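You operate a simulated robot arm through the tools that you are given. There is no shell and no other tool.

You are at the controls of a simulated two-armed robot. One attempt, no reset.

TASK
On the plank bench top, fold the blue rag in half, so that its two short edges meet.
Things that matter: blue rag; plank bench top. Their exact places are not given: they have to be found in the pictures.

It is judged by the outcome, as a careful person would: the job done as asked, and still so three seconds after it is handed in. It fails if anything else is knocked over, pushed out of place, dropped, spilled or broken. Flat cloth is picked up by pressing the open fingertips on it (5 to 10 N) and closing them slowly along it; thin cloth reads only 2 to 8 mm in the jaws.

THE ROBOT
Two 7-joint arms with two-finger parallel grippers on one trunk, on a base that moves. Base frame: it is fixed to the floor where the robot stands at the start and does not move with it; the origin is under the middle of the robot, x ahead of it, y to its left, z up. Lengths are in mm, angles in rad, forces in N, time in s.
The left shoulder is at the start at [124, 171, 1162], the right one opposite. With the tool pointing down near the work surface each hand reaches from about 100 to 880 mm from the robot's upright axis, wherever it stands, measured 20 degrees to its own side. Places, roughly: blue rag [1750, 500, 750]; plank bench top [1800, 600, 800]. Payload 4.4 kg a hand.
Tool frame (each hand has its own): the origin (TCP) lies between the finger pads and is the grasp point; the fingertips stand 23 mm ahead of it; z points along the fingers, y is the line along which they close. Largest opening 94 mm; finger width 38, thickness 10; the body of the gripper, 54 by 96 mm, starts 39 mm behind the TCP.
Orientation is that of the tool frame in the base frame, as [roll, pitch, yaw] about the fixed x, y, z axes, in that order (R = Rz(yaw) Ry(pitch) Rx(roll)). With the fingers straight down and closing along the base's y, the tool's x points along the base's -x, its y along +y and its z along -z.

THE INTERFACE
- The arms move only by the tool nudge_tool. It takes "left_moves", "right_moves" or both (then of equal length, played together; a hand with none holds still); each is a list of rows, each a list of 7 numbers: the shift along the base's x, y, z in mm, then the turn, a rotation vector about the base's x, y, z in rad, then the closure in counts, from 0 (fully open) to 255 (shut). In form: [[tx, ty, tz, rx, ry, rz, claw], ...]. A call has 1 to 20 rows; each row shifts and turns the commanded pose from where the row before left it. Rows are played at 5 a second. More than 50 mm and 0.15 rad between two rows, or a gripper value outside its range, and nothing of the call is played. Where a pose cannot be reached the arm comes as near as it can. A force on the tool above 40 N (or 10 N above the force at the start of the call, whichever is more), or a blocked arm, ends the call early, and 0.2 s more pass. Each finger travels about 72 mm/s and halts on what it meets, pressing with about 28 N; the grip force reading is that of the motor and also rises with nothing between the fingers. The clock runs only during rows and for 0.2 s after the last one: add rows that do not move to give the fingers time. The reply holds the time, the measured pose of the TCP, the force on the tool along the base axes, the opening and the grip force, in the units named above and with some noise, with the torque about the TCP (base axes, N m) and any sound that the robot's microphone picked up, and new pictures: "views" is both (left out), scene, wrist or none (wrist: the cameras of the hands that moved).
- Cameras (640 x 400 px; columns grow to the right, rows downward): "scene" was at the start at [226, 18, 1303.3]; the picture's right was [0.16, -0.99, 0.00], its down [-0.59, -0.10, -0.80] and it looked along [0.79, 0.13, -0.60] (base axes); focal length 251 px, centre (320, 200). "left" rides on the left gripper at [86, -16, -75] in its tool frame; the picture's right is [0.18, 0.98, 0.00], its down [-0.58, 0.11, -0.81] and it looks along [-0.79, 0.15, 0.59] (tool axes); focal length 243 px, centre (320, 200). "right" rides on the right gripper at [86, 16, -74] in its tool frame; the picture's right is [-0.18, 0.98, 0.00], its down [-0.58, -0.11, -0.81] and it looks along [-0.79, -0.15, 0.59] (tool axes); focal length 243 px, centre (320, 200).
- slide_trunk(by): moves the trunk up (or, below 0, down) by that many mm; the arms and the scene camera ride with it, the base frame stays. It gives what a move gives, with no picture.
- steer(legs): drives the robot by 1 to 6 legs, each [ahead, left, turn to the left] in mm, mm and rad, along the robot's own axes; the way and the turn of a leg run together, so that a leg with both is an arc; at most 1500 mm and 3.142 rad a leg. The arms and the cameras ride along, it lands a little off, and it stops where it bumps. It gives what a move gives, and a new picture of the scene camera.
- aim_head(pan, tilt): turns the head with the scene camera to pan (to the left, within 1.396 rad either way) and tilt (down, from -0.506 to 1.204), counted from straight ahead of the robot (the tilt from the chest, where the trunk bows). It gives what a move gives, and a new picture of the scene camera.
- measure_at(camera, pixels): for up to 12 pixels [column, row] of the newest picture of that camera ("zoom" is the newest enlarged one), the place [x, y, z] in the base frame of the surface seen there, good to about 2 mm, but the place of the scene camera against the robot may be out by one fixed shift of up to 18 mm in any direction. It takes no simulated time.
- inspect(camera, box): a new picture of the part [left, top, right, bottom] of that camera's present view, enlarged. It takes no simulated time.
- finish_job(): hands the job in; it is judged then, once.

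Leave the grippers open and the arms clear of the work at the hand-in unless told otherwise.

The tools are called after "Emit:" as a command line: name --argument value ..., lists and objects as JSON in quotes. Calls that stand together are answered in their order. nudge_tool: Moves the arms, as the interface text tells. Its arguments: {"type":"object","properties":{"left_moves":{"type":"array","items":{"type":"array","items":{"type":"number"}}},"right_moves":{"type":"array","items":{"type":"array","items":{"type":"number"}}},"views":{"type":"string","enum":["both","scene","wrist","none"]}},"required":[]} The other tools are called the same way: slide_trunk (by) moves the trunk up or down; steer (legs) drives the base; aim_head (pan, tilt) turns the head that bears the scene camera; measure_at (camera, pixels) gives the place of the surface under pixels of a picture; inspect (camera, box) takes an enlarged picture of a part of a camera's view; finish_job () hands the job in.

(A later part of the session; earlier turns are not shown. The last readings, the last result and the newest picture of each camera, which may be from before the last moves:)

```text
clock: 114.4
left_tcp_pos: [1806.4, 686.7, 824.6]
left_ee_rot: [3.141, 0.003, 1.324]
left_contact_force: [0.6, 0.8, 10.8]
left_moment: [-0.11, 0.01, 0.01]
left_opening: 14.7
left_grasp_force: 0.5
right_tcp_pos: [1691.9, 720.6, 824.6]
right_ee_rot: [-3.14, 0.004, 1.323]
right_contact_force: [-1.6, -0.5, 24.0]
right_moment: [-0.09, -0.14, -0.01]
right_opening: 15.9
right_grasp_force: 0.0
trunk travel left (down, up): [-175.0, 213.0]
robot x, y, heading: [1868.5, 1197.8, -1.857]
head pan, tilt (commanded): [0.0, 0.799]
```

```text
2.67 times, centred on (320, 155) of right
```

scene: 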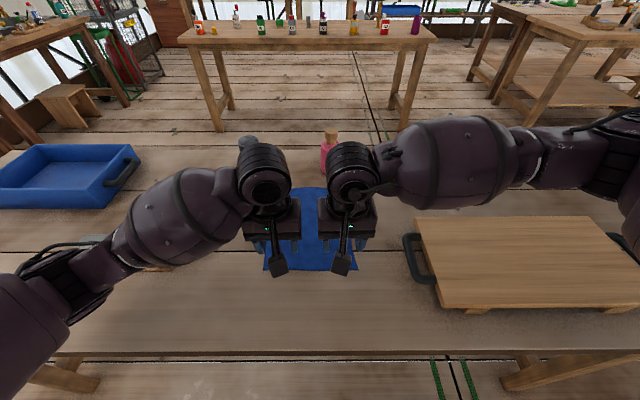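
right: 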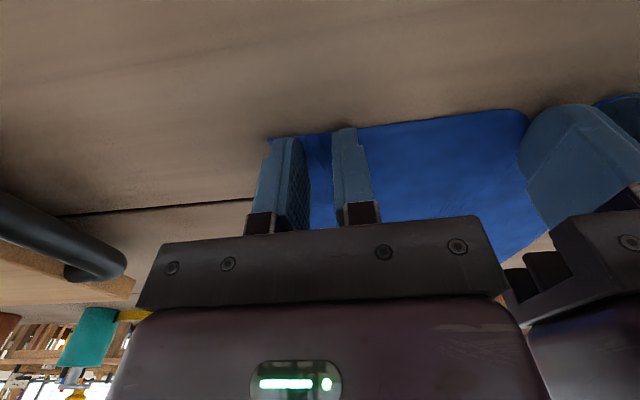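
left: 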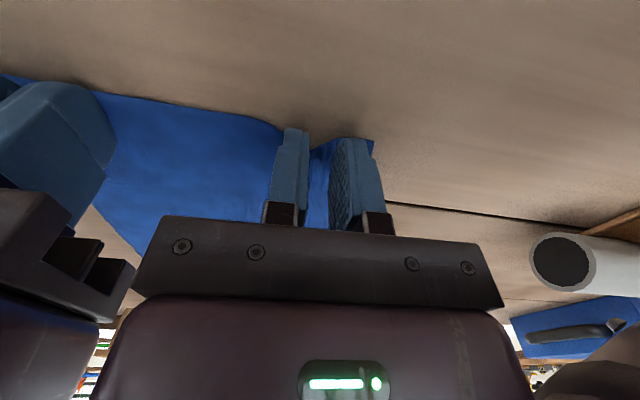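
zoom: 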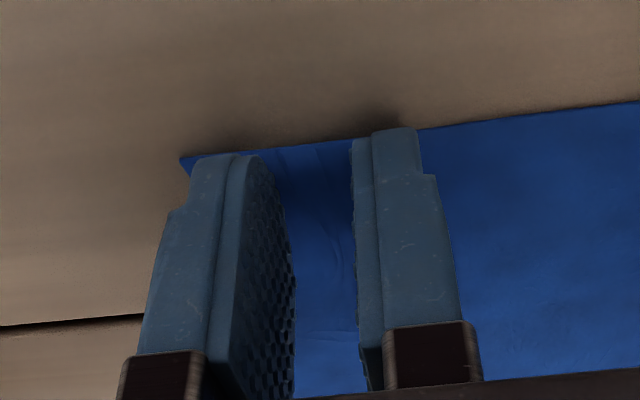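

Left has a raised ridge of cloth between its fingers. I'll finish closing the left; hold the right for the moment.

Emit:
nudge_tool --left_moves '[[0, 0, 0, 0, 0, 0, 222], [0, 0, 0, 0, 0, 0, 227], [0, 0, 0, 0, 0, 0, 232], [0, 0, 0, 0, 0, 0, 237], [0, 0, 0, 0, 0, 0, 242], [0, 0, 0, 0, 0, 0, 247], [0, 0, 0, 0, 0, 0, 252], [0, 0, 0, 0, 0, 0, 255], [0, 0, 0, 0, 0, 0, 255], [0, 0, 0, 0, 0, 0, 255]]' --views "wrist"

Emit:
inspect --camera "left" --box '[200, 80, 440, 230]'

```text
clock: 116.6
left_tcp_pos: [1806.4, 687.3, 823.9]
left_ee_rot: [-3.14, 0.002, 1.325]
left_contact_force: [0.2, 0.4, 5.6]
left_moment: [-0.1, -0.01, -0.01]
left_opening: 0.0
left_grasp_force: 28.4
right_tcp_pos: [1693.3, 718.6, 825.0]
right_ee_rot: [3.14, 0.003, 1.324]
right_contact_force: [-4.4, 0.4, 31.7]
right_moment: [-0.11, -0.1, -0.06]
right_opening: 15.8
right_grasp_force: 0.0
trunk travel left (down, up): [-175.0, 213.0]
robot x, y, heading: [1875.6, 1196.3, -1.852]
head pan, tilt (commanded): [0.0, 0.799]
```

left: 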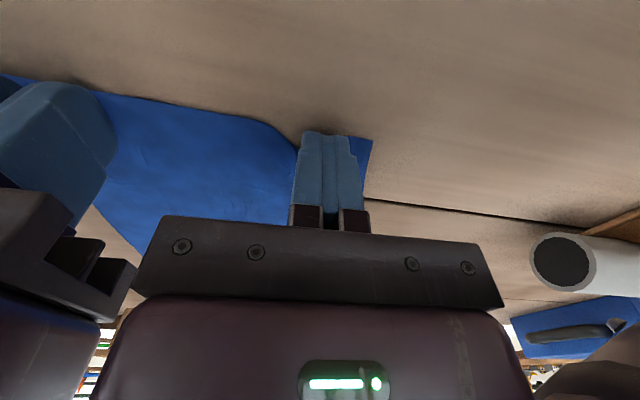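

```text
2.67 times, centred on (320, 155) of left
```

zoom: 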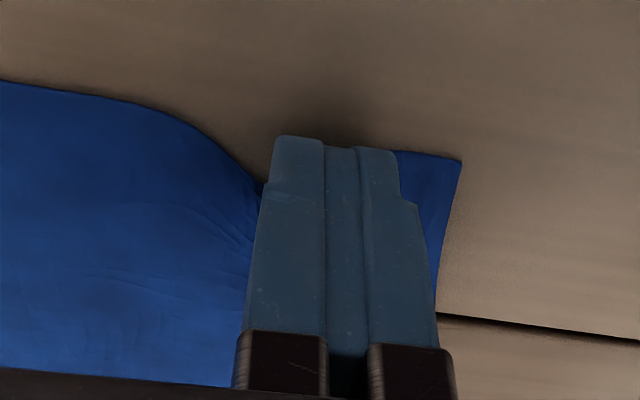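

The reading is 0.0 but the edge bends up toward the fingers; I'll relieve the right hand's pressure and lift the left gently 15 mm to test.

Emit:
nudge_tool --left_moves '[[0, 0, 2, 0, 0, 0, 255], [0, 0, 4, 0, 0, 0, 255], [0, 0, 5, 0, 0, 0, 255], [0, 0, 5, 0, 0, 0, 255], [0, 0, 0, 0, 0, 0, 255]]' --right_moves '[[0, 0, 2, 0, 0, 0, 207], [0, 0, 1, 0, 0, 0, 207], [0, 0, 0, 0, 0, 0, 207], [0, 0, 0, 0, 0, 0, 207], [0, 0, 0, 0, 0, 0, 207]]' --views "wrist"

Emit:
inspect --camera "left" --box '[200, 80, 440, 230]'

```text
clock: 117.8
left_tcp_pos: [1805.7, 685.9, 840.0]
left_ee_rot: [3.141, 0.0, 1.324]
left_contact_force: [-0.4, -0.3, -0.3]
left_moment: [0.02, 0.0, -0.02]
left_opening: 0.0
left_grasp_force: 28.2
right_tcp_pos: [1691.7, 719.5, 824.5]
right_ee_rot: [-3.139, -0.002, 1.323]
right_contact_force: [-0.3, 0.9, 7.9]
right_moment: [-0.08, -0.04, -0.03]
right_opening: 16.7
right_grasp_force: 0.1
trunk travel left (down, up): [-175.0, 213.0]
robot x, y, heading: [1872.0, 1196.4, -1.859]
head pan, tilt (commanded): [0.0, 0.799]
```

right: 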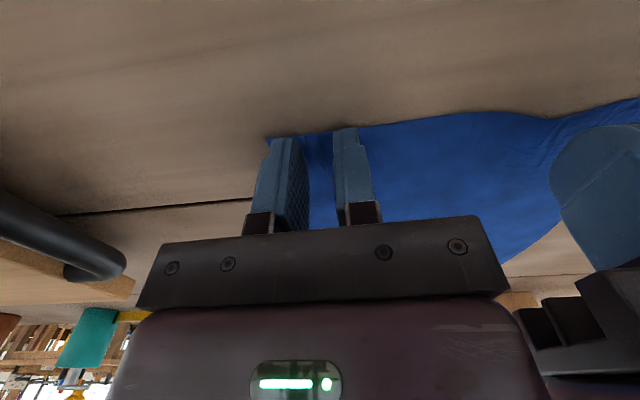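
left: 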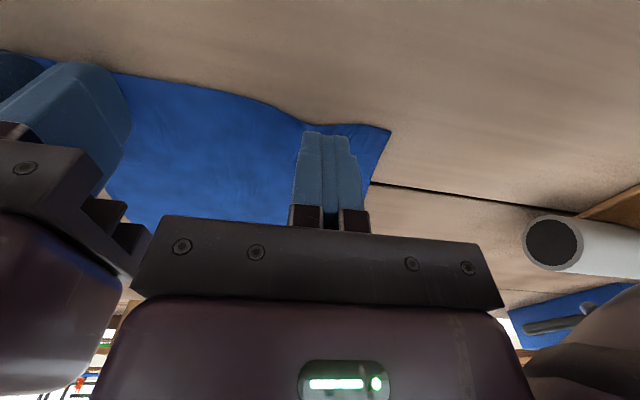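

```text
2.67 times, centred on (320, 155) of left
```

zoom: 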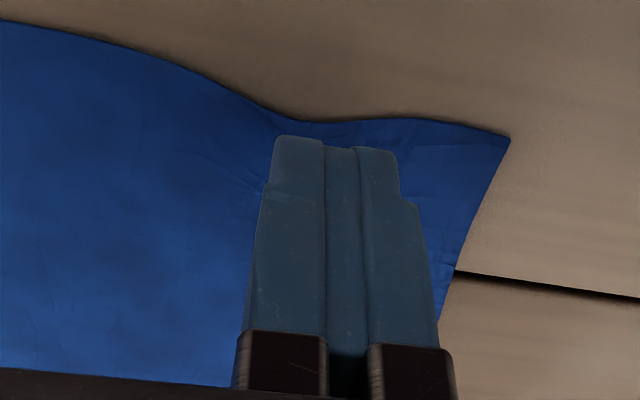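

I'll measure cloth height around the left fingertips in this zoom.

Emit:
measure_at --camera "zoom" --pixels '[[290, 125], [340, 130], [390, 125], [440, 130], [500, 142], [230, 110], [150, 90], [60, 60], [240, 180], [430, 200], [200, 200], [100, 200]]'

```text
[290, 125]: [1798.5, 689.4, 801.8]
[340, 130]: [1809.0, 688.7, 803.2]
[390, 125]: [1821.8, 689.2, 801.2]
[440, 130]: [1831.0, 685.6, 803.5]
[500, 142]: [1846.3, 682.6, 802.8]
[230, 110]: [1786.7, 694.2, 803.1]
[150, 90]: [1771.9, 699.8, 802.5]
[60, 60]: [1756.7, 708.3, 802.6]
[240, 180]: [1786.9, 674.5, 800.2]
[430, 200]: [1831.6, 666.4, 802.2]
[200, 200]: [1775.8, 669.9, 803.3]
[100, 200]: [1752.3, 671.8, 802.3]
```

The cloth is still flat (z≈802): it only shifted in-plane. A larger gather is needed. I'll move the right hand out of the way and test with the left alone: fully inside the cloth (24 mm from CD), jaws ~94 mm open, balanced press, slow closing while watching the cloth height.

Emit:
nudge_tool --left_moves '[[0, 0, 20, 0, 0, 0, 200], [-10, -5, 10, 0, 0, 0, 100], [-11, -4.5, 0, 0, 0, 0, 0], [0, 0, 0, 0, 0, 0, 0], [0, 0, -15, 0, 0, 0, 0], [0, 0, -15, 0, 0, 0, 0], [0, 0, -10, 0, 0, 0, 0], [0, 0, -4, 0, 0, 0, 0], [0, 0, 0, 0, 0, 0, 0]]' --right_moves '[[0, 0, 20, 0, 0, 0, 150], [-20, 6, 20, 0, 0, 0, 92], [-20, 6, 10, 0, 0, 0, 92], [-15, 4, 10, 0, 0, 0, 92], [0, 0, 0, 0, 0, 0, 92], [0, 0, 0, 0, 0, 0, 92], [0, 0, 0, 0, 0, 0, 92], [0, 0, 0, 0, 0, 0, 92], [0, 0, 0, 0, 0, 0, 92]]' --views "both"

```text
clock: 119.8
left_tcp_pos: [1784.5, 675.1, 825.8]
left_ee_rot: [3.14, 0.0, 1.324]
left_contact_force: [0.4, -0.2, -0.1]
left_moment: [0.02, -0.01, -0.05]
left_opening: 93.7
left_grasp_force: 0.0
right_tcp_pos: [1638.5, 735.5, 887.6]
right_ee_rot: [-3.138, 0.001, 1.324]
right_contact_force: [0.4, -1.0, 0.3]
right_moment: [-0.01, -0.01, 0.01]
right_opening: 60.1
right_grasp_force: 0.1
trunk travel left (down, up): [-175.0, 213.0]
robot x, y, heading: [1871.7, 1196.9, -1.853]
head pan, tilt (commanded): [0.0, 0.799]
```

scene: 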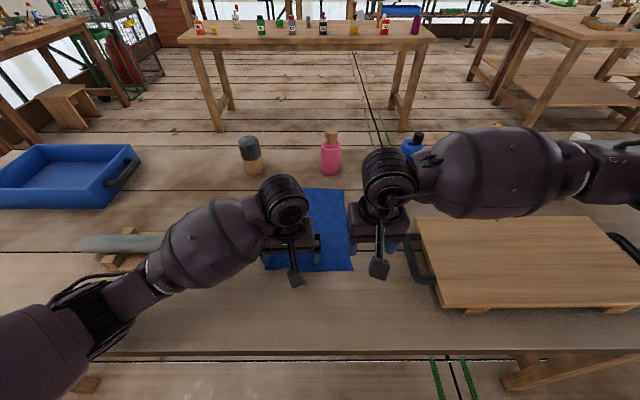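
right: 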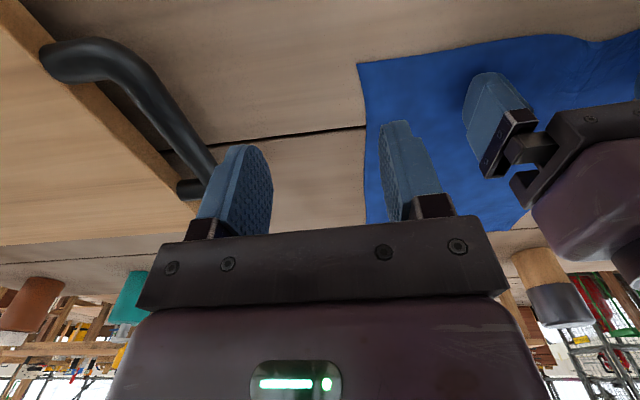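
left: 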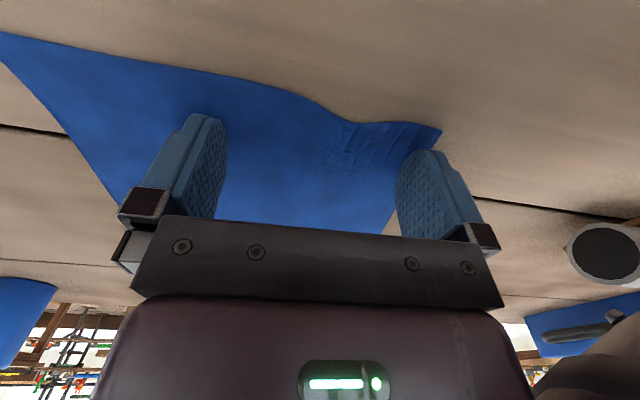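

Positioned; the right cam also sees the left hand from the side. Now press the left hand.

Emit:
nudge_tool --left_moves '[[0, 0, -1, 0, 0, 0, 0], [0, 0, -1, 0, 0, 0, 0], [0, 0, 0, 0, 0, 0, 0]]' --views "none"

```text
clock: 120.6
left_tcp_pos: [1783.3, 675.6, 824.2]
left_ee_rot: [3.141, 0.001, 1.326]
left_contact_force: [0.3, 1.3, 9.2]
left_moment: [0.0, -0.03, 0.0]
left_opening: 94.2
left_grasp_force: 0.0
right_tcp_pos: [1637.7, 736.7, 887.7]
right_ee_rot: [-3.141, 0.002, 1.324]
right_contact_force: [-0.4, -0.2, -0.5]
right_moment: [0.02, -0.02, 0.01]
right_opening: 60.1
right_grasp_force: 0.0
trunk travel left (down, up): [-175.0, 213.0]
robot x, y, heading: [1871.1, 1196.4, -1.853]
head pan, tilt (commanded): [0.0, 0.799]
```

Pressing 9.2 N, well balanced. Closing slowly from fully open (first part).

Emit:
nudge_tool --left_moves '[[0, 0, 0, 0, 0, 0, 5], [0, 0, 0, 0, 0, 0, 10], [0, 0, 0, 0, 0, 0, 15], [0, 0, 0, 0, 0, 0, 20], [0, 0, 0, 0, 0, 0, 25], [0, 0, 0, 0, 0, 0, 30], [0, 0, 0, 0, 0, 0, 35], [0, 0, 0, 0, 0, 0, 40], [0, 0, 0, 0, 0, 0, 45], [0, 0, 0, 0, 0, 0, 50], [0, 0, 0, 0, 0, 0, 55], [0, 0, 0, 0, 0, 0, 60], [0, 0, 0, 0, 0, 0, 65], [0, 0, 0, 0, 0, 0, 70], [0, 0, 0, 0, 0, 0, 75], [0, 0, 0, 0, 0, 0, 80], [0, 0, 0, 0, 0, 0, 85], [0, 0, 0, 0, 0, 0, 90], [0, 0, 0, 0, 0, 0, 95], [0, 0, 0, 0, 0, 0, 100]]' --views "both"

Emit:
inspect --camera "left" --box '[180, 80, 460, 255]'

Emit:
inspect --camera "right" --box '[340, 20, 640, 208]'

```text
clock: 124.8
left_tcp_pos: [1783.4, 676.6, 824.7]
left_ee_rot: [3.141, 0.003, 1.325]
left_contact_force: [-0.9, 0.1, 21.0]
left_moment: [0.03, 0.12, -0.05]
left_opening: 56.9
left_grasp_force: 0.0
right_tcp_pos: [1638.4, 735.0, 888.0]
right_ee_rot: [-3.139, 0.002, 1.323]
right_contact_force: [0.2, 0.3, -0.1]
right_moment: [-0.02, 0.0, 0.01]
right_opening: 60.5
right_grasp_force: 0.1
trunk travel left (down, up): [-175.0, 213.0]
robot x, y, heading: [1874.8, 1192.8, -1.855]
head pan, tilt (commanded): [0.0, 0.799]
```

scene: 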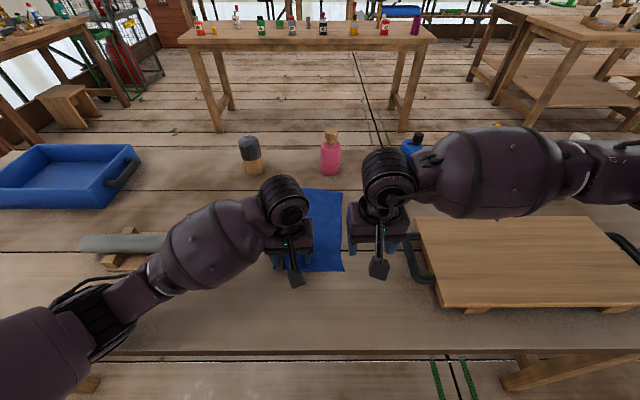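
left: 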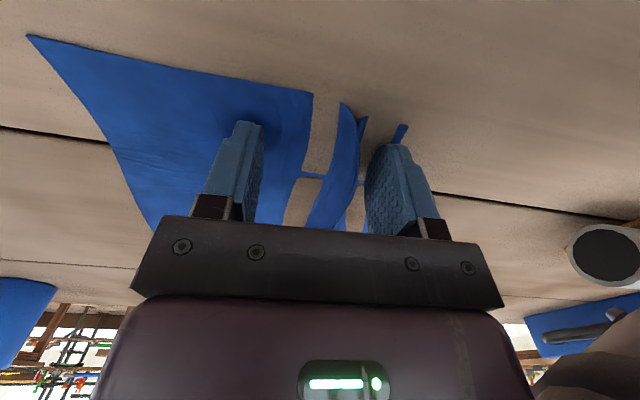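

```text
2.29 times, centred on (320, 168) of left
```

zoom: 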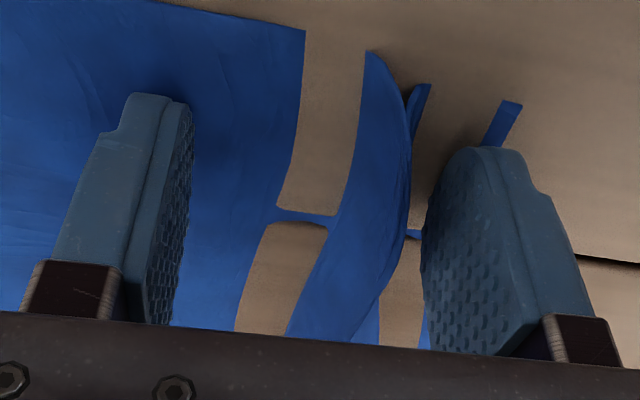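

```text
2.13 times, centred on (490, 114) of right
```

zoom: 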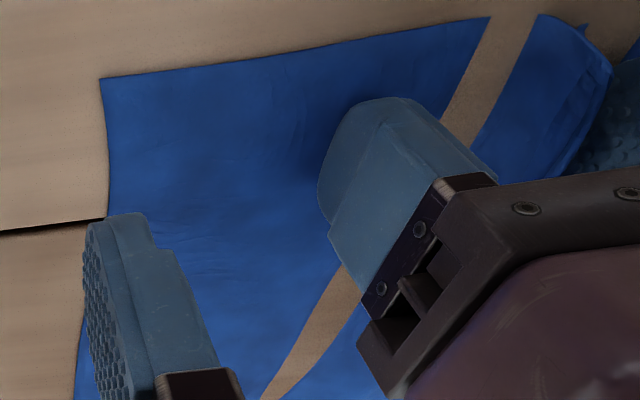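

Something odd: there are brown strips between cloth parts near the left fingers. I need to understand whether this is a tall ridge or something else. Measuring heights there and zooming in more.

Emit:
inspect --camera "left" --box '[270, 80, 430, 180]'

Emit:
measure_at --camera "zoom" --pixels '[[100, 60], [160, 60], [220, 120], [310, 120], [330, 200], [250, 300], [170, 350], [220, 350], [370, 160], [450, 150], [540, 190], [400, 250]]'

Emit:
inspect --camera "right" --box '[460, 20, 640, 132]'

Emit:
measure_at --camera "zoom" --pixels '[[200, 60], [350, 30], [410, 60], [430, 100], [500, 60], [560, 120], [520, 170], [360, 150], [610, 60], [580, 40], [480, 180], [300, 60]]'

Emit:
inspect --camera "scene" --box '[240, 170, 400, 270]'

```text
4.00 times, centred on (350, 130) of left
```

zoom: 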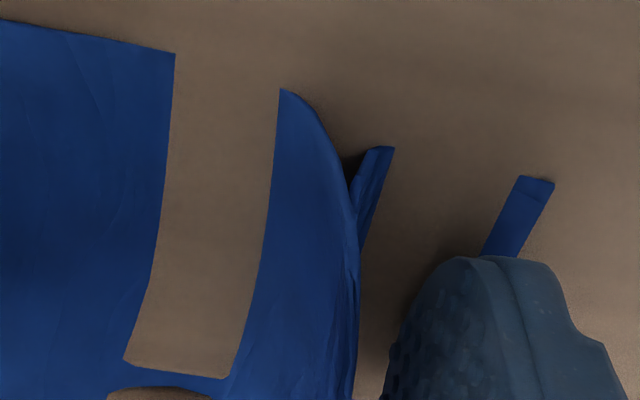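

```text
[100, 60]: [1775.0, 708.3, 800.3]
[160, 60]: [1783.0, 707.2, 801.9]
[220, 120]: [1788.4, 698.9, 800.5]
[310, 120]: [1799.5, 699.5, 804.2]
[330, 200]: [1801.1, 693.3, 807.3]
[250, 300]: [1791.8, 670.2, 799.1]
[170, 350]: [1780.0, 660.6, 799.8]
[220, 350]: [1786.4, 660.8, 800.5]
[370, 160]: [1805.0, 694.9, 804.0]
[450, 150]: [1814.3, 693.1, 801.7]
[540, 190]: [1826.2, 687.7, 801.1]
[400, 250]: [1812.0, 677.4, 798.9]
```

```text
3.56 times, centred on (550, 76) of right
```

zoom: 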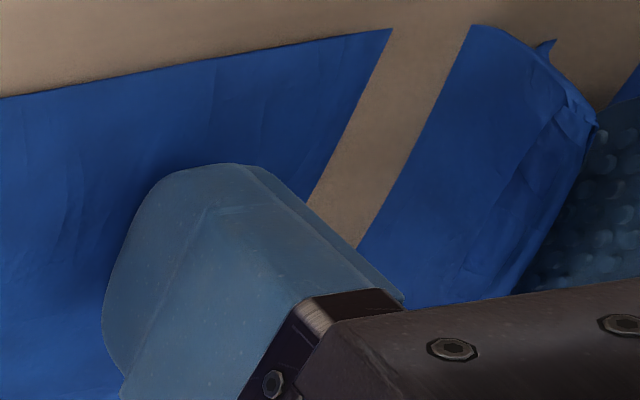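

```text
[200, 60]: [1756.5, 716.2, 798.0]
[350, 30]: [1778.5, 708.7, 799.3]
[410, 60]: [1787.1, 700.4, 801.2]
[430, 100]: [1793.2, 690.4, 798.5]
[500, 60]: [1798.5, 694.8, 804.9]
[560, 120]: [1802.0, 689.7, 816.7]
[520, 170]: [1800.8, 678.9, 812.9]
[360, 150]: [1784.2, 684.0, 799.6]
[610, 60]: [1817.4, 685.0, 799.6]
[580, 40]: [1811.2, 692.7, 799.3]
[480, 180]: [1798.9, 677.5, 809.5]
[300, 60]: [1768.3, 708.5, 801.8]
```

```text
4.00 times, centred on (320, 220) of scene
```

zoom: 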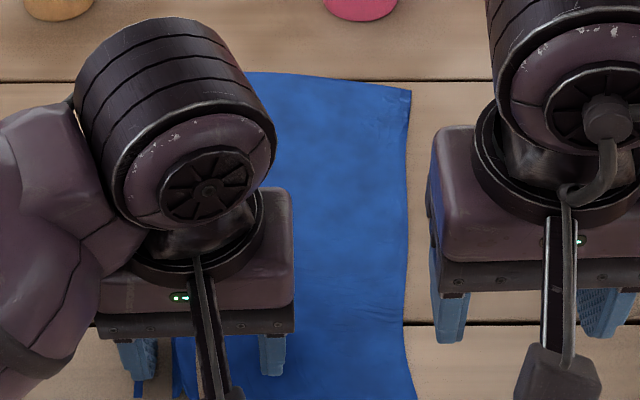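

There is a real ridge now (crest z≈817 at (1802,690)); the brown strip looks like cloth pressed slightly into the table surface by too much force (21 N). I'll ease pressure by 2 mm and keep closing slowly.

Emit:
nudge_tool --left_moves '[[0, 0, 1, 0, 0, 0, 100], [0, 0, 1, 0, 0, 0, 100], [0, 0, 0, 0, 0, 0, 100], [0, 0, 0, 0, 0, 0, 105], [0, 0, 0, 0, 0, 0, 110], [0, 0, 0, 0, 0, 0, 115], [0, 0, 0, 0, 0, 0, 120], [0, 0, 0, 0, 0, 0, 125], [0, 0, 0, 0, 0, 0, 130], [0, 0, 0, 0, 0, 0, 135], [0, 0, 0, 0, 0, 0, 140]]' --views "both"

Emit:
inspect --camera "left" --box '[180, 80, 460, 255]'

Emit:
inspect --camera "right" --box '[400, 20, 640, 170]'

```text
clock: 127.2
left_tcp_pos: [1783.7, 675.2, 827.2]
left_ee_rot: [3.141, -0.001, 1.326]
left_contact_force: [-0.3, 0.3, 0.1]
left_moment: [0.01, -0.03, 0.03]
left_opening: 42.4
left_grasp_force: 0.1
right_tcp_pos: [1638.8, 736.1, 888.4]
right_ee_rot: [-3.14, 0.0, 1.324]
right_contact_force: [0.3, -0.1, -0.3]
right_moment: [0.0, -0.01, 0.03]
right_opening: 60.1
right_grasp_force: 0.1
trunk travel left (down, up): [-175.0, 213.0]
robot x, y, heading: [1874.2, 1193.8, -1.858]
head pan, tilt (commanded): [0.0, 0.799]
```

scene: 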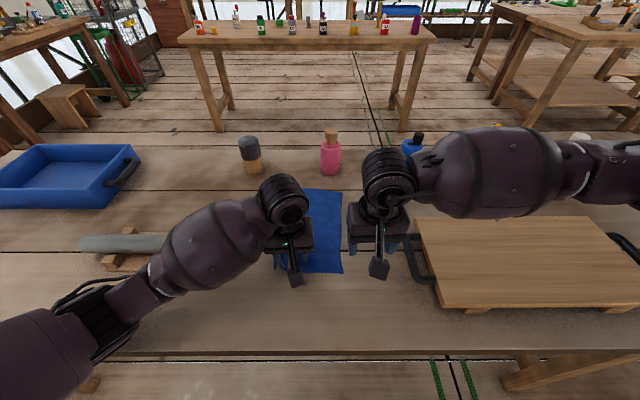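
left: 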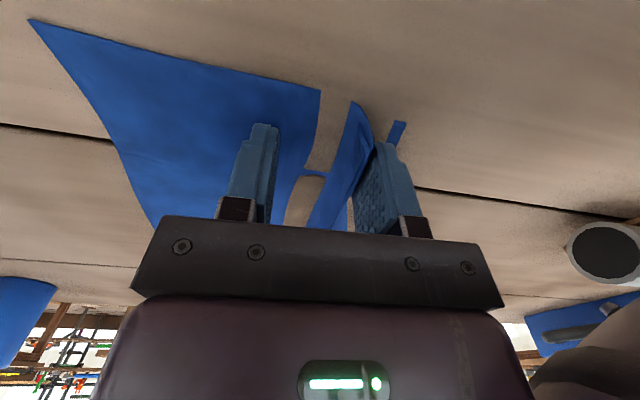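

```text
2.29 times, centred on (320, 168) of left
```

zoom: 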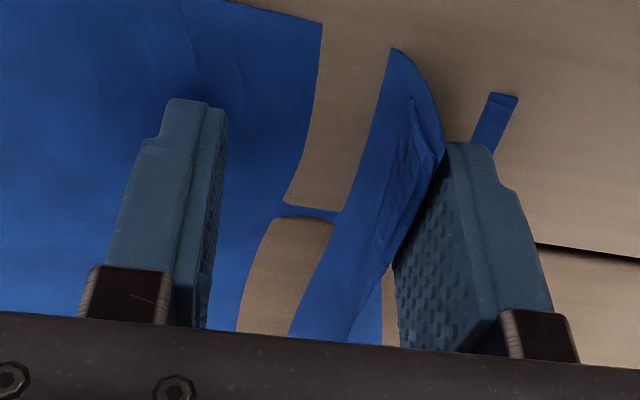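

```text
2.67 times, centred on (520, 95) of right
```

zoom: 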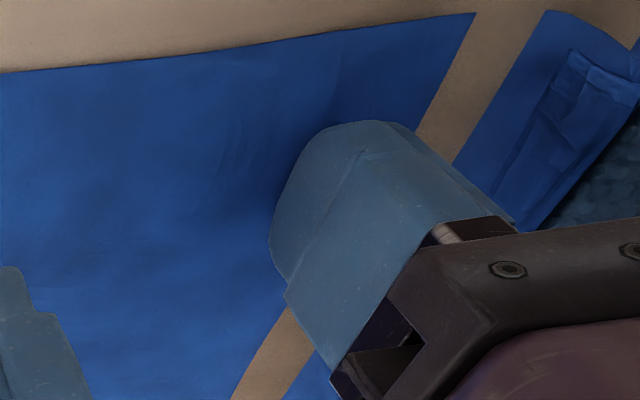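

The fingers are now just above the cloth (force 0) with a ~15 mm ridge standing between them. I'll close the jaws around the ridge at this height.

Emit:
nudge_tool --left_moves '[[0, 0, -0.7, 0, 0, 0, 145], [0, 0, 0, 0, 0, 0, 152], [0, 0, 0, 0, 0, 0, 159], [0, 0, 0, 0, 0, 0, 166], [0, 0, 0, 0, 0, 0, 173], [0, 0, 0, 0, 0, 0, 180], [0, 0, 0, 0, 0, 0, 187], [0, 0, 0, 0, 0, 0, 194], [0, 0, 0, 0, 0, 0, 201], [0, 0, 0, 0, 0, 0, 208], [0, 0, 0, 0, 0, 0, 215]]' --views "wrist"

Emit:
inspect --camera "left" --box '[180, 80, 460, 255]'

```text
clock: 129.6
left_tcp_pos: [1785.1, 676.1, 824.4]
left_ee_rot: [3.14, 0.0, 1.325]
left_contact_force: [0.4, -0.8, -0.1]
left_moment: [0.02, 0.04, -0.01]
left_opening: 14.6
left_grasp_force: 0.1
right_tcp_pos: [1638.5, 736.3, 888.5]
right_ee_rot: [-3.139, -0.001, 1.325]
right_contact_force: [0.3, 0.2, 0.4]
right_moment: [0.0, -0.01, 0.0]
right_opening: 60.2
right_grasp_force: 0.2
trunk travel left (down, up): [-175.0, 213.0]
robot x, y, heading: [1873.0, 1191.7, -1.852]
head pan, tilt (commanded): [0.0, 0.799]
```

left: 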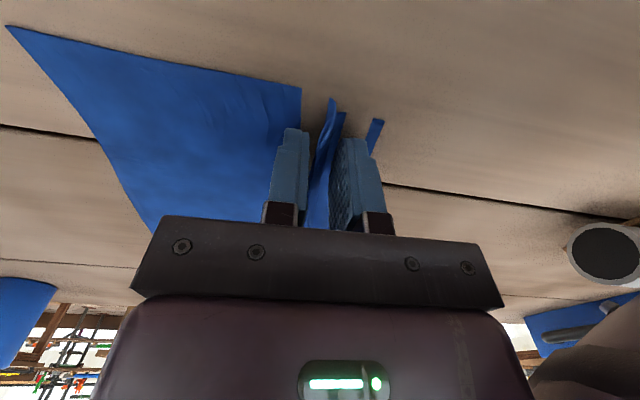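

```text
2.29 times, centred on (320, 168) of left
```

zoom: 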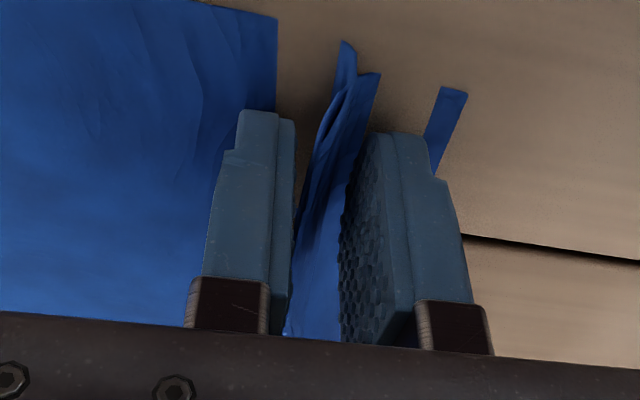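

A folded ridge stands between the pads. Finish closing.

Emit:
nudge_tool --left_moves '[[0, 0, 0, 0, 0, 0, 222], [0, 0, 0, 0, 0, 0, 229], [0, 0, 0, 0, 0, 0, 236], [0, 0, 0, 0, 0, 0, 243], [0, 0, 0, 0, 0, 0, 250], [0, 0, 0, 0, 0, 0, 255], [0, 0, 0, 0, 0, 0, 255], [0, 0, 0, 0, 0, 0, 255]]' --views "wrist"

Emit:
inspect --camera "left" --box '[180, 80, 460, 255]'

```text
clock: 131.4
left_tcp_pos: [1785.2, 675.4, 826.0]
left_ee_rot: [3.141, 0.0, 1.325]
left_contact_force: [0.7, -0.1, 0.1]
left_moment: [-0.03, 0.0, 0.02]
left_opening: 2.8
left_grasp_force: 28.2
right_tcp_pos: [1638.4, 736.5, 888.3]
right_ee_rot: [-3.139, -0.001, 1.325]
right_contact_force: [-0.8, -0.2, 0.0]
right_moment: [-0.03, -0.01, -0.02]
right_opening: 60.5
right_grasp_force: 0.0
trunk travel left (down, up): [-175.0, 213.0]
robot x, y, heading: [1871.9, 1197.2, -1.854]
head pan, tilt (commanded): [0.0, 0.799]
```

left: 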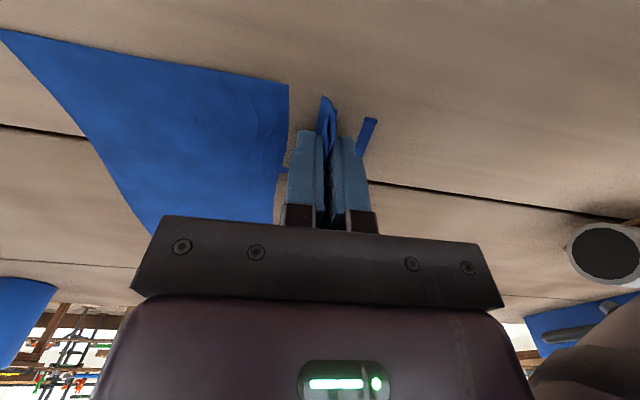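

```text
2.29 times, centred on (320, 168) of left
```

zoom: 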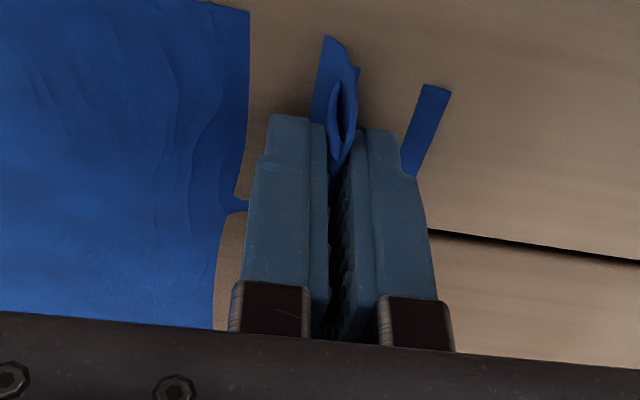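

2.8 mm in the jaws – cloth is pinched. I'll lift gently 25 mm to see whether the cloth comes up whole.

Emit:
nudge_tool --left_moves '[[0, 0, 4, 0, 0, 0, 255], [0, 0, 6, 0, 0, 0, 255], [0, 0, 8, 0, 0, 0, 255], [0, 0, 8, 0, 0, 0, 255], [0, 0, 0, 0, 0, 0, 255]]' --views "wrist"

Emit:
inspect --camera "right" --box '[320, 0, 640, 200]'

Emit:
inspect --camera "left" --box '[180, 60, 460, 235]'

```text
clock: 132.6
left_tcp_pos: [1784.5, 675.9, 852.1]
left_ee_rot: [3.14, 0.001, 1.325]
left_contact_force: [0.0, 0.1, -0.3]
left_moment: [-0.01, -0.02, -0.01]
left_opening: 2.9
left_grasp_force: 28.1
right_tcp_pos: [1638.3, 736.4, 887.9]
right_ee_rot: [-3.139, -0.001, 1.324]
right_contact_force: [0.4, -1.0, 0.4]
right_moment: [-0.04, -0.02, 0.01]
right_opening: 60.2
right_grasp_force: 0.1
trunk travel left (down, up): [-175.0, 213.0]
robot x, y, heading: [1870.7, 1195.3, -1.856]
head pan, tilt (commanded): [0.0, 0.799]
```

left: 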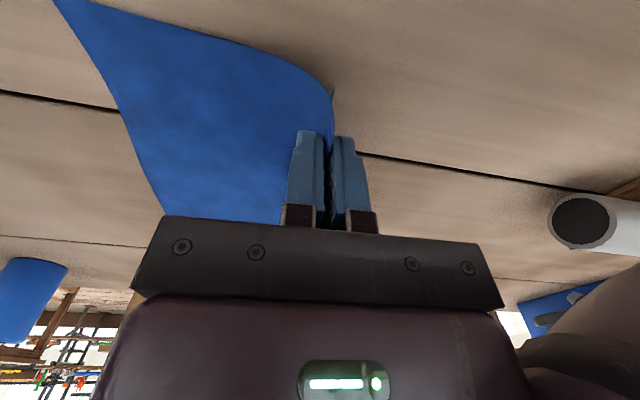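

```text
2.00 times, centred on (480, 100) of right
```

zoom: 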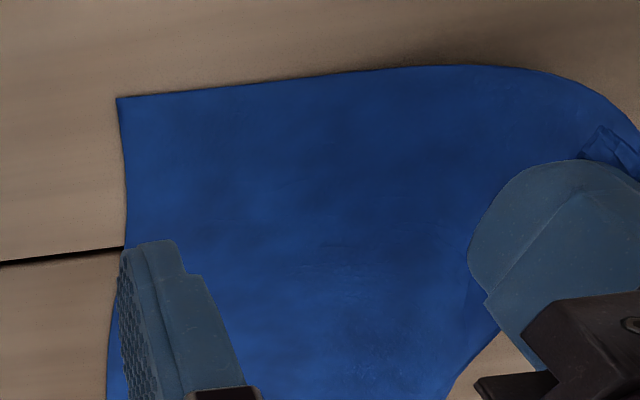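

```text
2.29 times, centred on (320, 148) of left
```

zoom: 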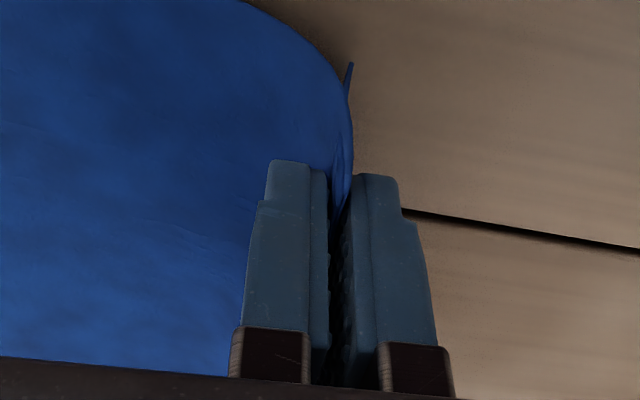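

Excellent — the cloth came up whole and continuous (the strip had just been pressed into the table). The left holds the D corner region. Now the same recipe with the right hand at C. First measure C and the edge.

Emit:
measure_at --camera "zoom" --pixels '[[340, 170], [340, 100], [330, 50], [300, 20], [200, 60], [100, 60]]'

Emit:
measure_at --camera "right" --pixels '[[381, 51], [420, 45], [460, 41], [500, 37], [540, 35], [580, 38], [610, 48], [381, 120], [376, 190], [450, 100], [500, 100], [545, 80]]'

```text
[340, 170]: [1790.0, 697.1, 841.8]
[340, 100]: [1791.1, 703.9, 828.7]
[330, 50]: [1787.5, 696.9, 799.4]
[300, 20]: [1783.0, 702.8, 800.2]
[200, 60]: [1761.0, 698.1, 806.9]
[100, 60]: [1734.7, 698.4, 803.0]
```

```text
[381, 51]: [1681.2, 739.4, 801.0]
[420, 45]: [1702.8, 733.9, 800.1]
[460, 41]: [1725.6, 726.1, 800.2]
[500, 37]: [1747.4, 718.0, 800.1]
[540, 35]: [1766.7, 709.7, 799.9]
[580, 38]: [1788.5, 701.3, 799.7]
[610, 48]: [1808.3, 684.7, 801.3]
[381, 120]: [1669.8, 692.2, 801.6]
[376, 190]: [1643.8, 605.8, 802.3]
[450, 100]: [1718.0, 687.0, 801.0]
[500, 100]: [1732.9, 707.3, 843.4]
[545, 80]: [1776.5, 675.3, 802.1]
```

C is now at ≈(1680,740). The left's pinch has gathered a lot of the edge, so before continuing I want to see how limp the cloth is. I'll raise the left hand another 100 mm and look.

Emit:
nudge_tool --left_moves '[[0, 0, 20, 0, 0, 0, 255], [0, 0, 20, 0, 0, 0, 255], [0, 0, 20, 0, 0, 0, 255], [0, 0, 20, 0, 0, 0, 255], [0, 0, 20, 0, 0, 0, 255], [0, 0, 0, 0, 0, 0, 255], [0, 0, 0, 0, 0, 0, 255]]' --views "both"

Emit:
inspect --camera "right" --box '[320, 0, 640, 200]'

Emit:
inspect --camera "scene" --box '[220, 150, 420, 275]'

```text
clock: 134.2
left_tcp_pos: [1783.7, 676.0, 951.5]
left_ee_rot: [3.141, 0.0, 1.325]
left_contact_force: [0.9, 1.4, 1.0]
left_moment: [0.02, 0.01, 0.03]
left_opening: 3.0
left_grasp_force: 28.3
right_tcp_pos: [1637.8, 735.4, 888.7]
right_ee_rot: [-3.141, 0.0, 1.326]
right_contact_force: [0.4, -0.3, 1.8]
right_moment: [-0.04, 0.01, 0.01]
right_opening: 60.3
right_grasp_force: 0.1
trunk travel left (down, up): [-175.0, 213.0]
robot x, y, heading: [1875.5, 1191.7, -1.85]
head pan, tilt (commanded): [0.0, 0.799]
```

scene: 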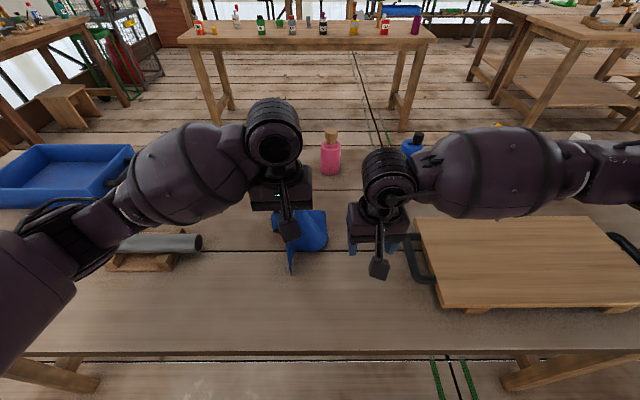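
left: 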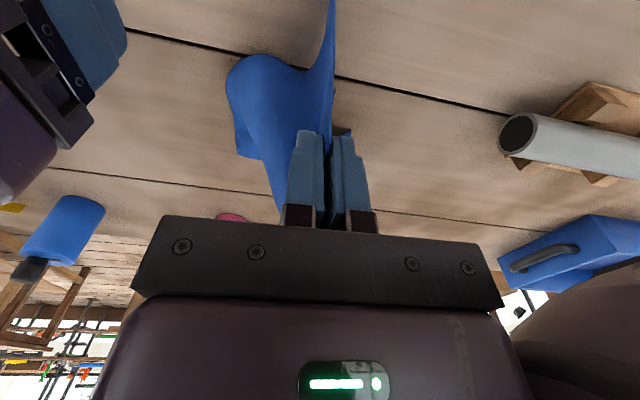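

```text
2.00 times, centred on (480, 100) of right
```

zoom: 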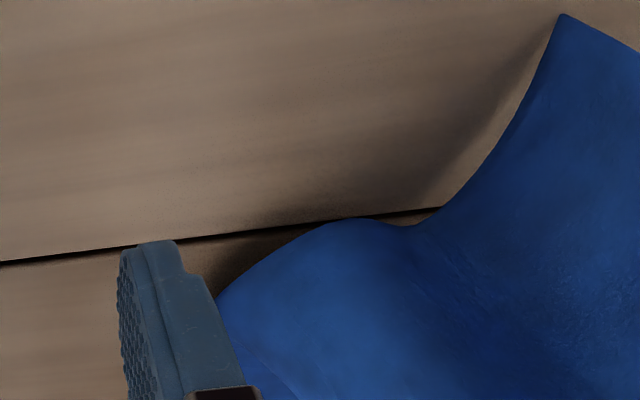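

```text
3.20 times, centred on (320, 212) of scene
```

zoom: 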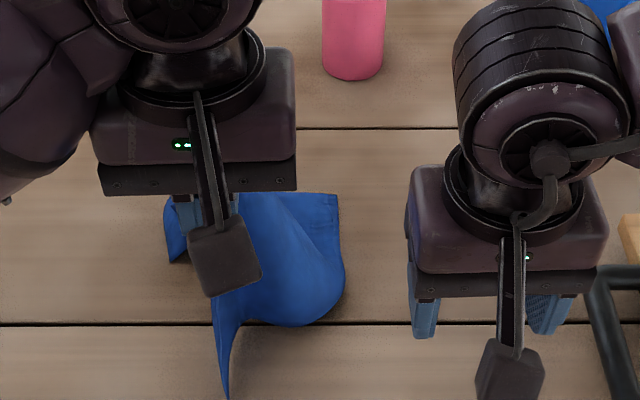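

The cloth is moderately stiff. C now juts toward me as a flap. I'll measure heights on it.

Emit:
inspect --camera "right" --box '[440, 0, 640, 125]'

Emit:
measure_at --camera "zoom" --pixels '[[518, 35], [540, 60], [600, 60], [500, 110], [560, 130], [460, 190], [520, 220], [400, 260], [320, 330], [460, 320], [600, 200], [600, 330]]'

Emit:
measure_at --camera "left" --pixels '[[332, 5], [325, 40], [320, 80], [300, 110], [260, 100], [240, 145], [345, 133], [280, 60]]'

```text
3.20 times, centred on (540, 62) of right
```

zoom: 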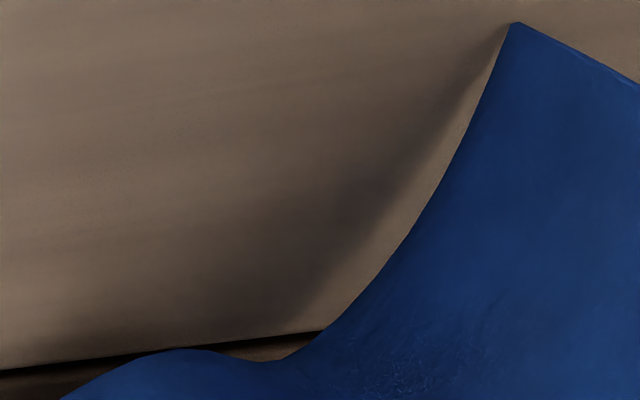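

```text
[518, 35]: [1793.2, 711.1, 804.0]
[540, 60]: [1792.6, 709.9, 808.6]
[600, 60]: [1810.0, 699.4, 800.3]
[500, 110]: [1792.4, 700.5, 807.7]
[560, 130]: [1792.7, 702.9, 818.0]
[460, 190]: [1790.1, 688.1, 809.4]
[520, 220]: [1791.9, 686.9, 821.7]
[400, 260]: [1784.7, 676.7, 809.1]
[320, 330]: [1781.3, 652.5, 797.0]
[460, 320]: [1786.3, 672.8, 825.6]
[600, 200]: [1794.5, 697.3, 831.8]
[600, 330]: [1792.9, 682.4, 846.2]
```

```text
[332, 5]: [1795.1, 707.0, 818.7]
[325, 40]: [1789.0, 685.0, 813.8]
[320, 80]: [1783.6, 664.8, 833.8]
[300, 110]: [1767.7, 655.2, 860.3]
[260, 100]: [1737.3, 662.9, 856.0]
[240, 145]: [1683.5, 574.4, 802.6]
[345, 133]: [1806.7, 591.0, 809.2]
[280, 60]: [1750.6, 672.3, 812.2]
```

The C corner now stands as a vertical flap: C at (1793,711,803), with its edge rising to the left's fingers and its plane facing sideways. That lets the right hand straddle it and take a clean single-ply pinch at C, approaching from my side with fingers tilted forward. First I raise the left 45 mm, and meanwhile tilt the right hand 45° (fingers down-forward) at its place, higher up.

Emit:
nudge_tool --left_moves '[[0, 0, 15, 0, 0, 0, 255], [0, 0, 15, 0, 0, 0, 255], [0, 0, 15, 0, 0, 0, 255], [0, 0, 0, 0, 0, 0, 255], [0, 0, 0, 0, 0, 0, 255], [0, 0, 0, 0, 0, 0, 255], [0, 0, 0, 0, 0, 0, 255]]' --right_moves '[[0, 15, 10, -0.1257, 0.0361, 0, 119], [0, 15, 10, -0.1257, 0.0361, 0, 119], [0, 15, 10, -0.1257, 0.0361, 0, 119], [0, 15, 10, -0.1257, 0.0361, 0, 119], [0, 15, 0, -0.1257, 0.0361, 0, 119], [0, 10, 0, -0.1257, 0.0361, 0, 119], [0, 0, 0, 0, 0, 0, 119]]' --views "both"

```text
clock: 135.8
left_tcp_pos: [1782.4, 676.1, 997.6]
left_ee_rot: [-3.141, 0.001, 1.325]
left_contact_force: [-0.2, -0.2, -0.1]
left_moment: [0.02, -0.01, 0.01]
left_opening: 2.9
left_grasp_force: 28.3
right_tcp_pos: [1649.0, 784.2, 920.7]
right_ee_rot: [-3.133, 0.578, 1.361]
right_contact_force: [-0.5, 0.2, -1.6]
right_moment: [0.02, -0.01, -0.01]
right_opening: 50.2
right_grasp_force: 0.1
right hand out of reach, approached as far as the arm can: row 4, 5, 6
trunk travel left (down, up): [-175.0, 213.0]
robot x, y, heading: [1875.0, 1194.4, -1.851]
head pan, tilt (commanded): [0.0, 0.799]
```

scene: 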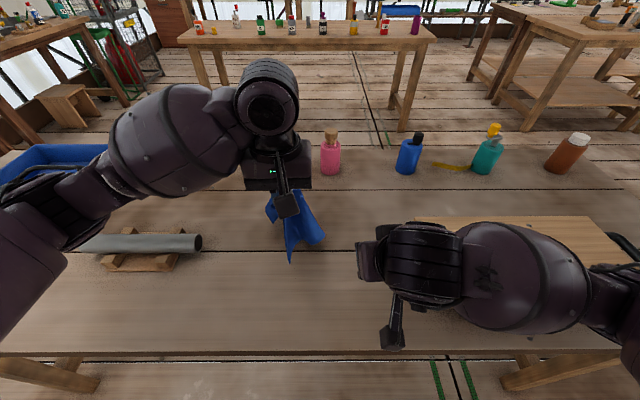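
right: 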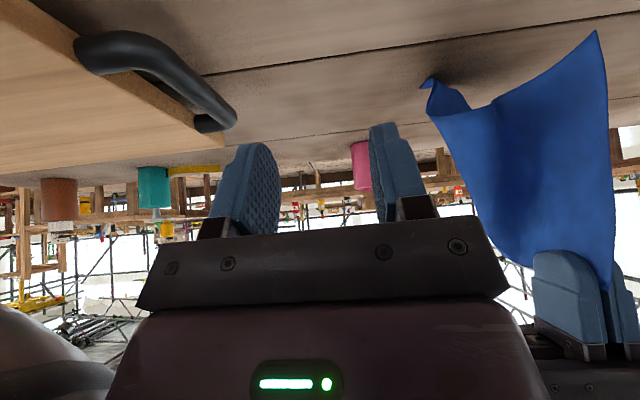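
left: 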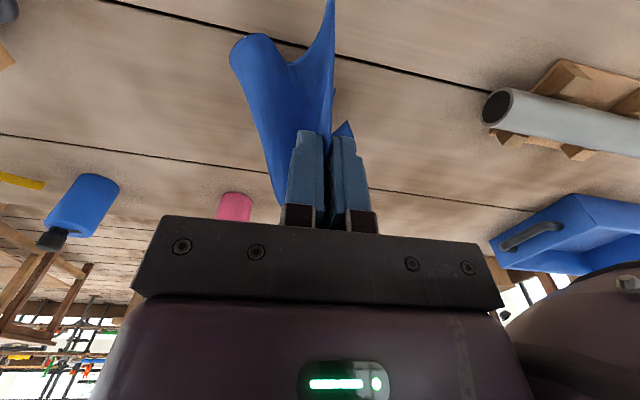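

Now the right cam sees the hanging sheet: C at (597,35), front edge CD up along x≈606 to the left's fingers. The right hand reached 33° of tilt. I'll measure the sheet's position.

Emit:
measure_at --camera "right" --pixels '[[595, 40], [590, 60], [602, 80], [604, 130], [606, 180], [608, 230], [570, 70], [540, 85], [500, 105], [560, 120], [560, 180], [530, 150]]'

Emit:
measure_at --camera "left" --pixels '[[330, 8], [322, 40], [330, 60], [300, 70], [260, 60], [345, 128], [326, 25]]'

```text
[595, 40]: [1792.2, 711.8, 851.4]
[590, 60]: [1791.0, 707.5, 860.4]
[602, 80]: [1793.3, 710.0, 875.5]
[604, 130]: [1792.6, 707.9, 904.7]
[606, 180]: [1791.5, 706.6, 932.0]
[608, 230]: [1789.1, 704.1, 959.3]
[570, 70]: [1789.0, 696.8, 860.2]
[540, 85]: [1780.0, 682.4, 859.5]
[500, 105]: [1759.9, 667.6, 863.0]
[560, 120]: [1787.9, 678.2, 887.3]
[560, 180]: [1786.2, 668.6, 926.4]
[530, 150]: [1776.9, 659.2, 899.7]
```

```text
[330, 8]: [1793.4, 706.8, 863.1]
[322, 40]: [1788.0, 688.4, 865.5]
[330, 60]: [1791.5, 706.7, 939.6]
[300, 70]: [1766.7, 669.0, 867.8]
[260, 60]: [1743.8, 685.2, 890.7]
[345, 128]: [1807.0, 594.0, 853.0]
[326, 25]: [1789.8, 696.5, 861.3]
```

C hangs at ≈(1793,712,848), front edge nearly vertical at x≈1792. I'll bring the right hand to a pre-approach point in front of the flap (≈(1802,749,882)), below the left camera, then try to tilt a bit more.

Emit:
nudge_tool --right_moves '[[0, 0, -20, 0, 0, 0, 92], [30.6, -7.0, -9, 0, 0, 0, 92], [30.6, -7.0, -9, 0, 0, 0, 92], [30.6, -7.0, 0, 0, 0, 0, 92], [30.6, -7.0, 0, 0, 0, 0, 92], [30.6, -7.0, 0, 0, 0, 0, 92], [0, 0, 0, 0, 0, 0, 92]]' --views "both"

```text
clock: 137.4
left_tcp_pos: [1783.8, 676.0, 996.9]
left_ee_rot: [3.141, 0.0, 1.325]
left_contact_force: [0.3, -0.5, 0.0]
left_moment: [-0.02, 0.0, -0.02]
left_opening: 2.7
left_grasp_force: 27.6
right_tcp_pos: [1801.0, 750.0, 880.9]
right_ee_rot: [-3.117, 0.588, 1.328]
right_contact_force: [0.3, 0.6, 0.7]
right_moment: [-0.01, -0.01, -0.02]
right_opening: 60.0
right_grasp_force: 0.1
trunk travel left (down, up): [-175.0, 213.0]
robot x, y, heading: [1872.5, 1194.6, -1.852]
head pan, tilt (commanded): [0.0, 0.799]
```

scene: 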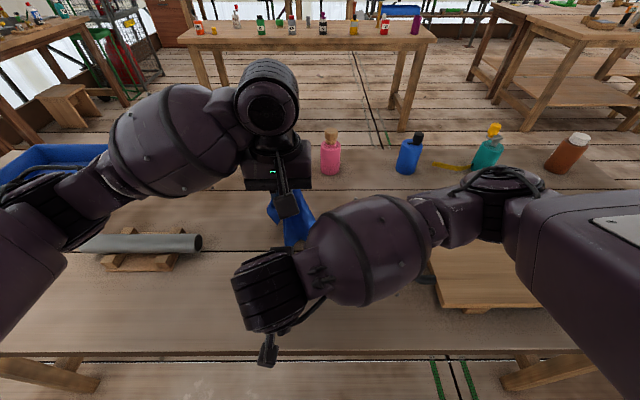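
right: 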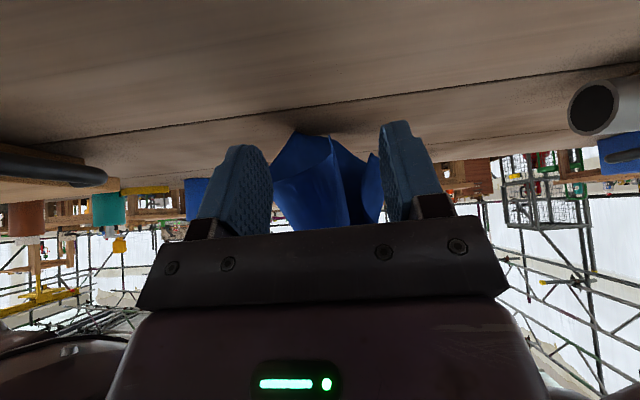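

The cloth flap appears between the right's fingers in its view. I'll zoom in to identify C and the front edge.

Emit:
inspect --camera "right" --box '[220, 100, 440, 237]'

Emit:
measure_at --camera "zoom" --pixels '[[225, 95], [200, 130], [330, 120], [325, 160], [345, 250], [370, 330], [250, 200], [280, 280], [370, 180], [400, 200], [440, 150], [460, 220]]'

```text
2.91 times, centred on (330, 168) of right
```

zoom: 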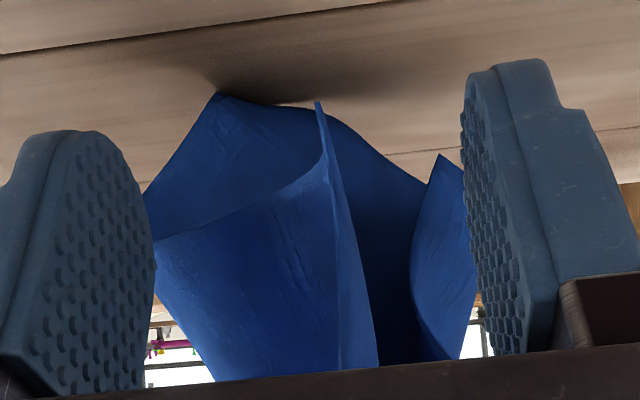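

```text
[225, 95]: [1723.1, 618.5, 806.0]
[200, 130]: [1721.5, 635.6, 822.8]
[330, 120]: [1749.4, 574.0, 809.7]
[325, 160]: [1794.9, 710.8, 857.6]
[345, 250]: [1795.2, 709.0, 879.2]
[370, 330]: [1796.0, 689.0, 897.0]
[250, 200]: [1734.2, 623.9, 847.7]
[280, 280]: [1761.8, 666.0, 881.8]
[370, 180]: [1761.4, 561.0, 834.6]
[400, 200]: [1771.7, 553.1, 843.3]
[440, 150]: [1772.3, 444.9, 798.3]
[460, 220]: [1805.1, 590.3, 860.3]
```

C's tip and the front edge are centered between the right's open fingers. I'll try to tilt 0.2 rad further for more clearance below the left camera.

Emit:
nudge_tool --right_moves '[[0, 0, 0, -0.096, 0.0275, 0, 92], [0, 0, 0, -0.096, 0.0275, 0, 92], [0, 0, 0, 0, 0, 0, 92]]' --views "none"

```text
clock: 138.2
left_tcp_pos: [1783.6, 676.3, 996.3]
left_ee_rot: [3.141, 0.0, 1.326]
left_contact_force: [0.3, -0.9, 0.2]
left_moment: [-0.02, -0.01, -0.02]
left_opening: 2.8
left_grasp_force: 28.0
right_tcp_pos: [1800.8, 749.8, 880.6]
right_ee_rot: [-3.106, 0.79, 1.338]
right_contact_force: [0.1, 0.1, -0.5]
right_moment: [-0.04, 0.01, 0.04]
right_opening: 60.4
right_grasp_force: 0.0
trunk travel left (down, up): [-175.0, 213.0]
robot x, y, heading: [1878.0, 1196.1, -1.853]
head pan, tilt (commanded): [0.0, 0.799]
```

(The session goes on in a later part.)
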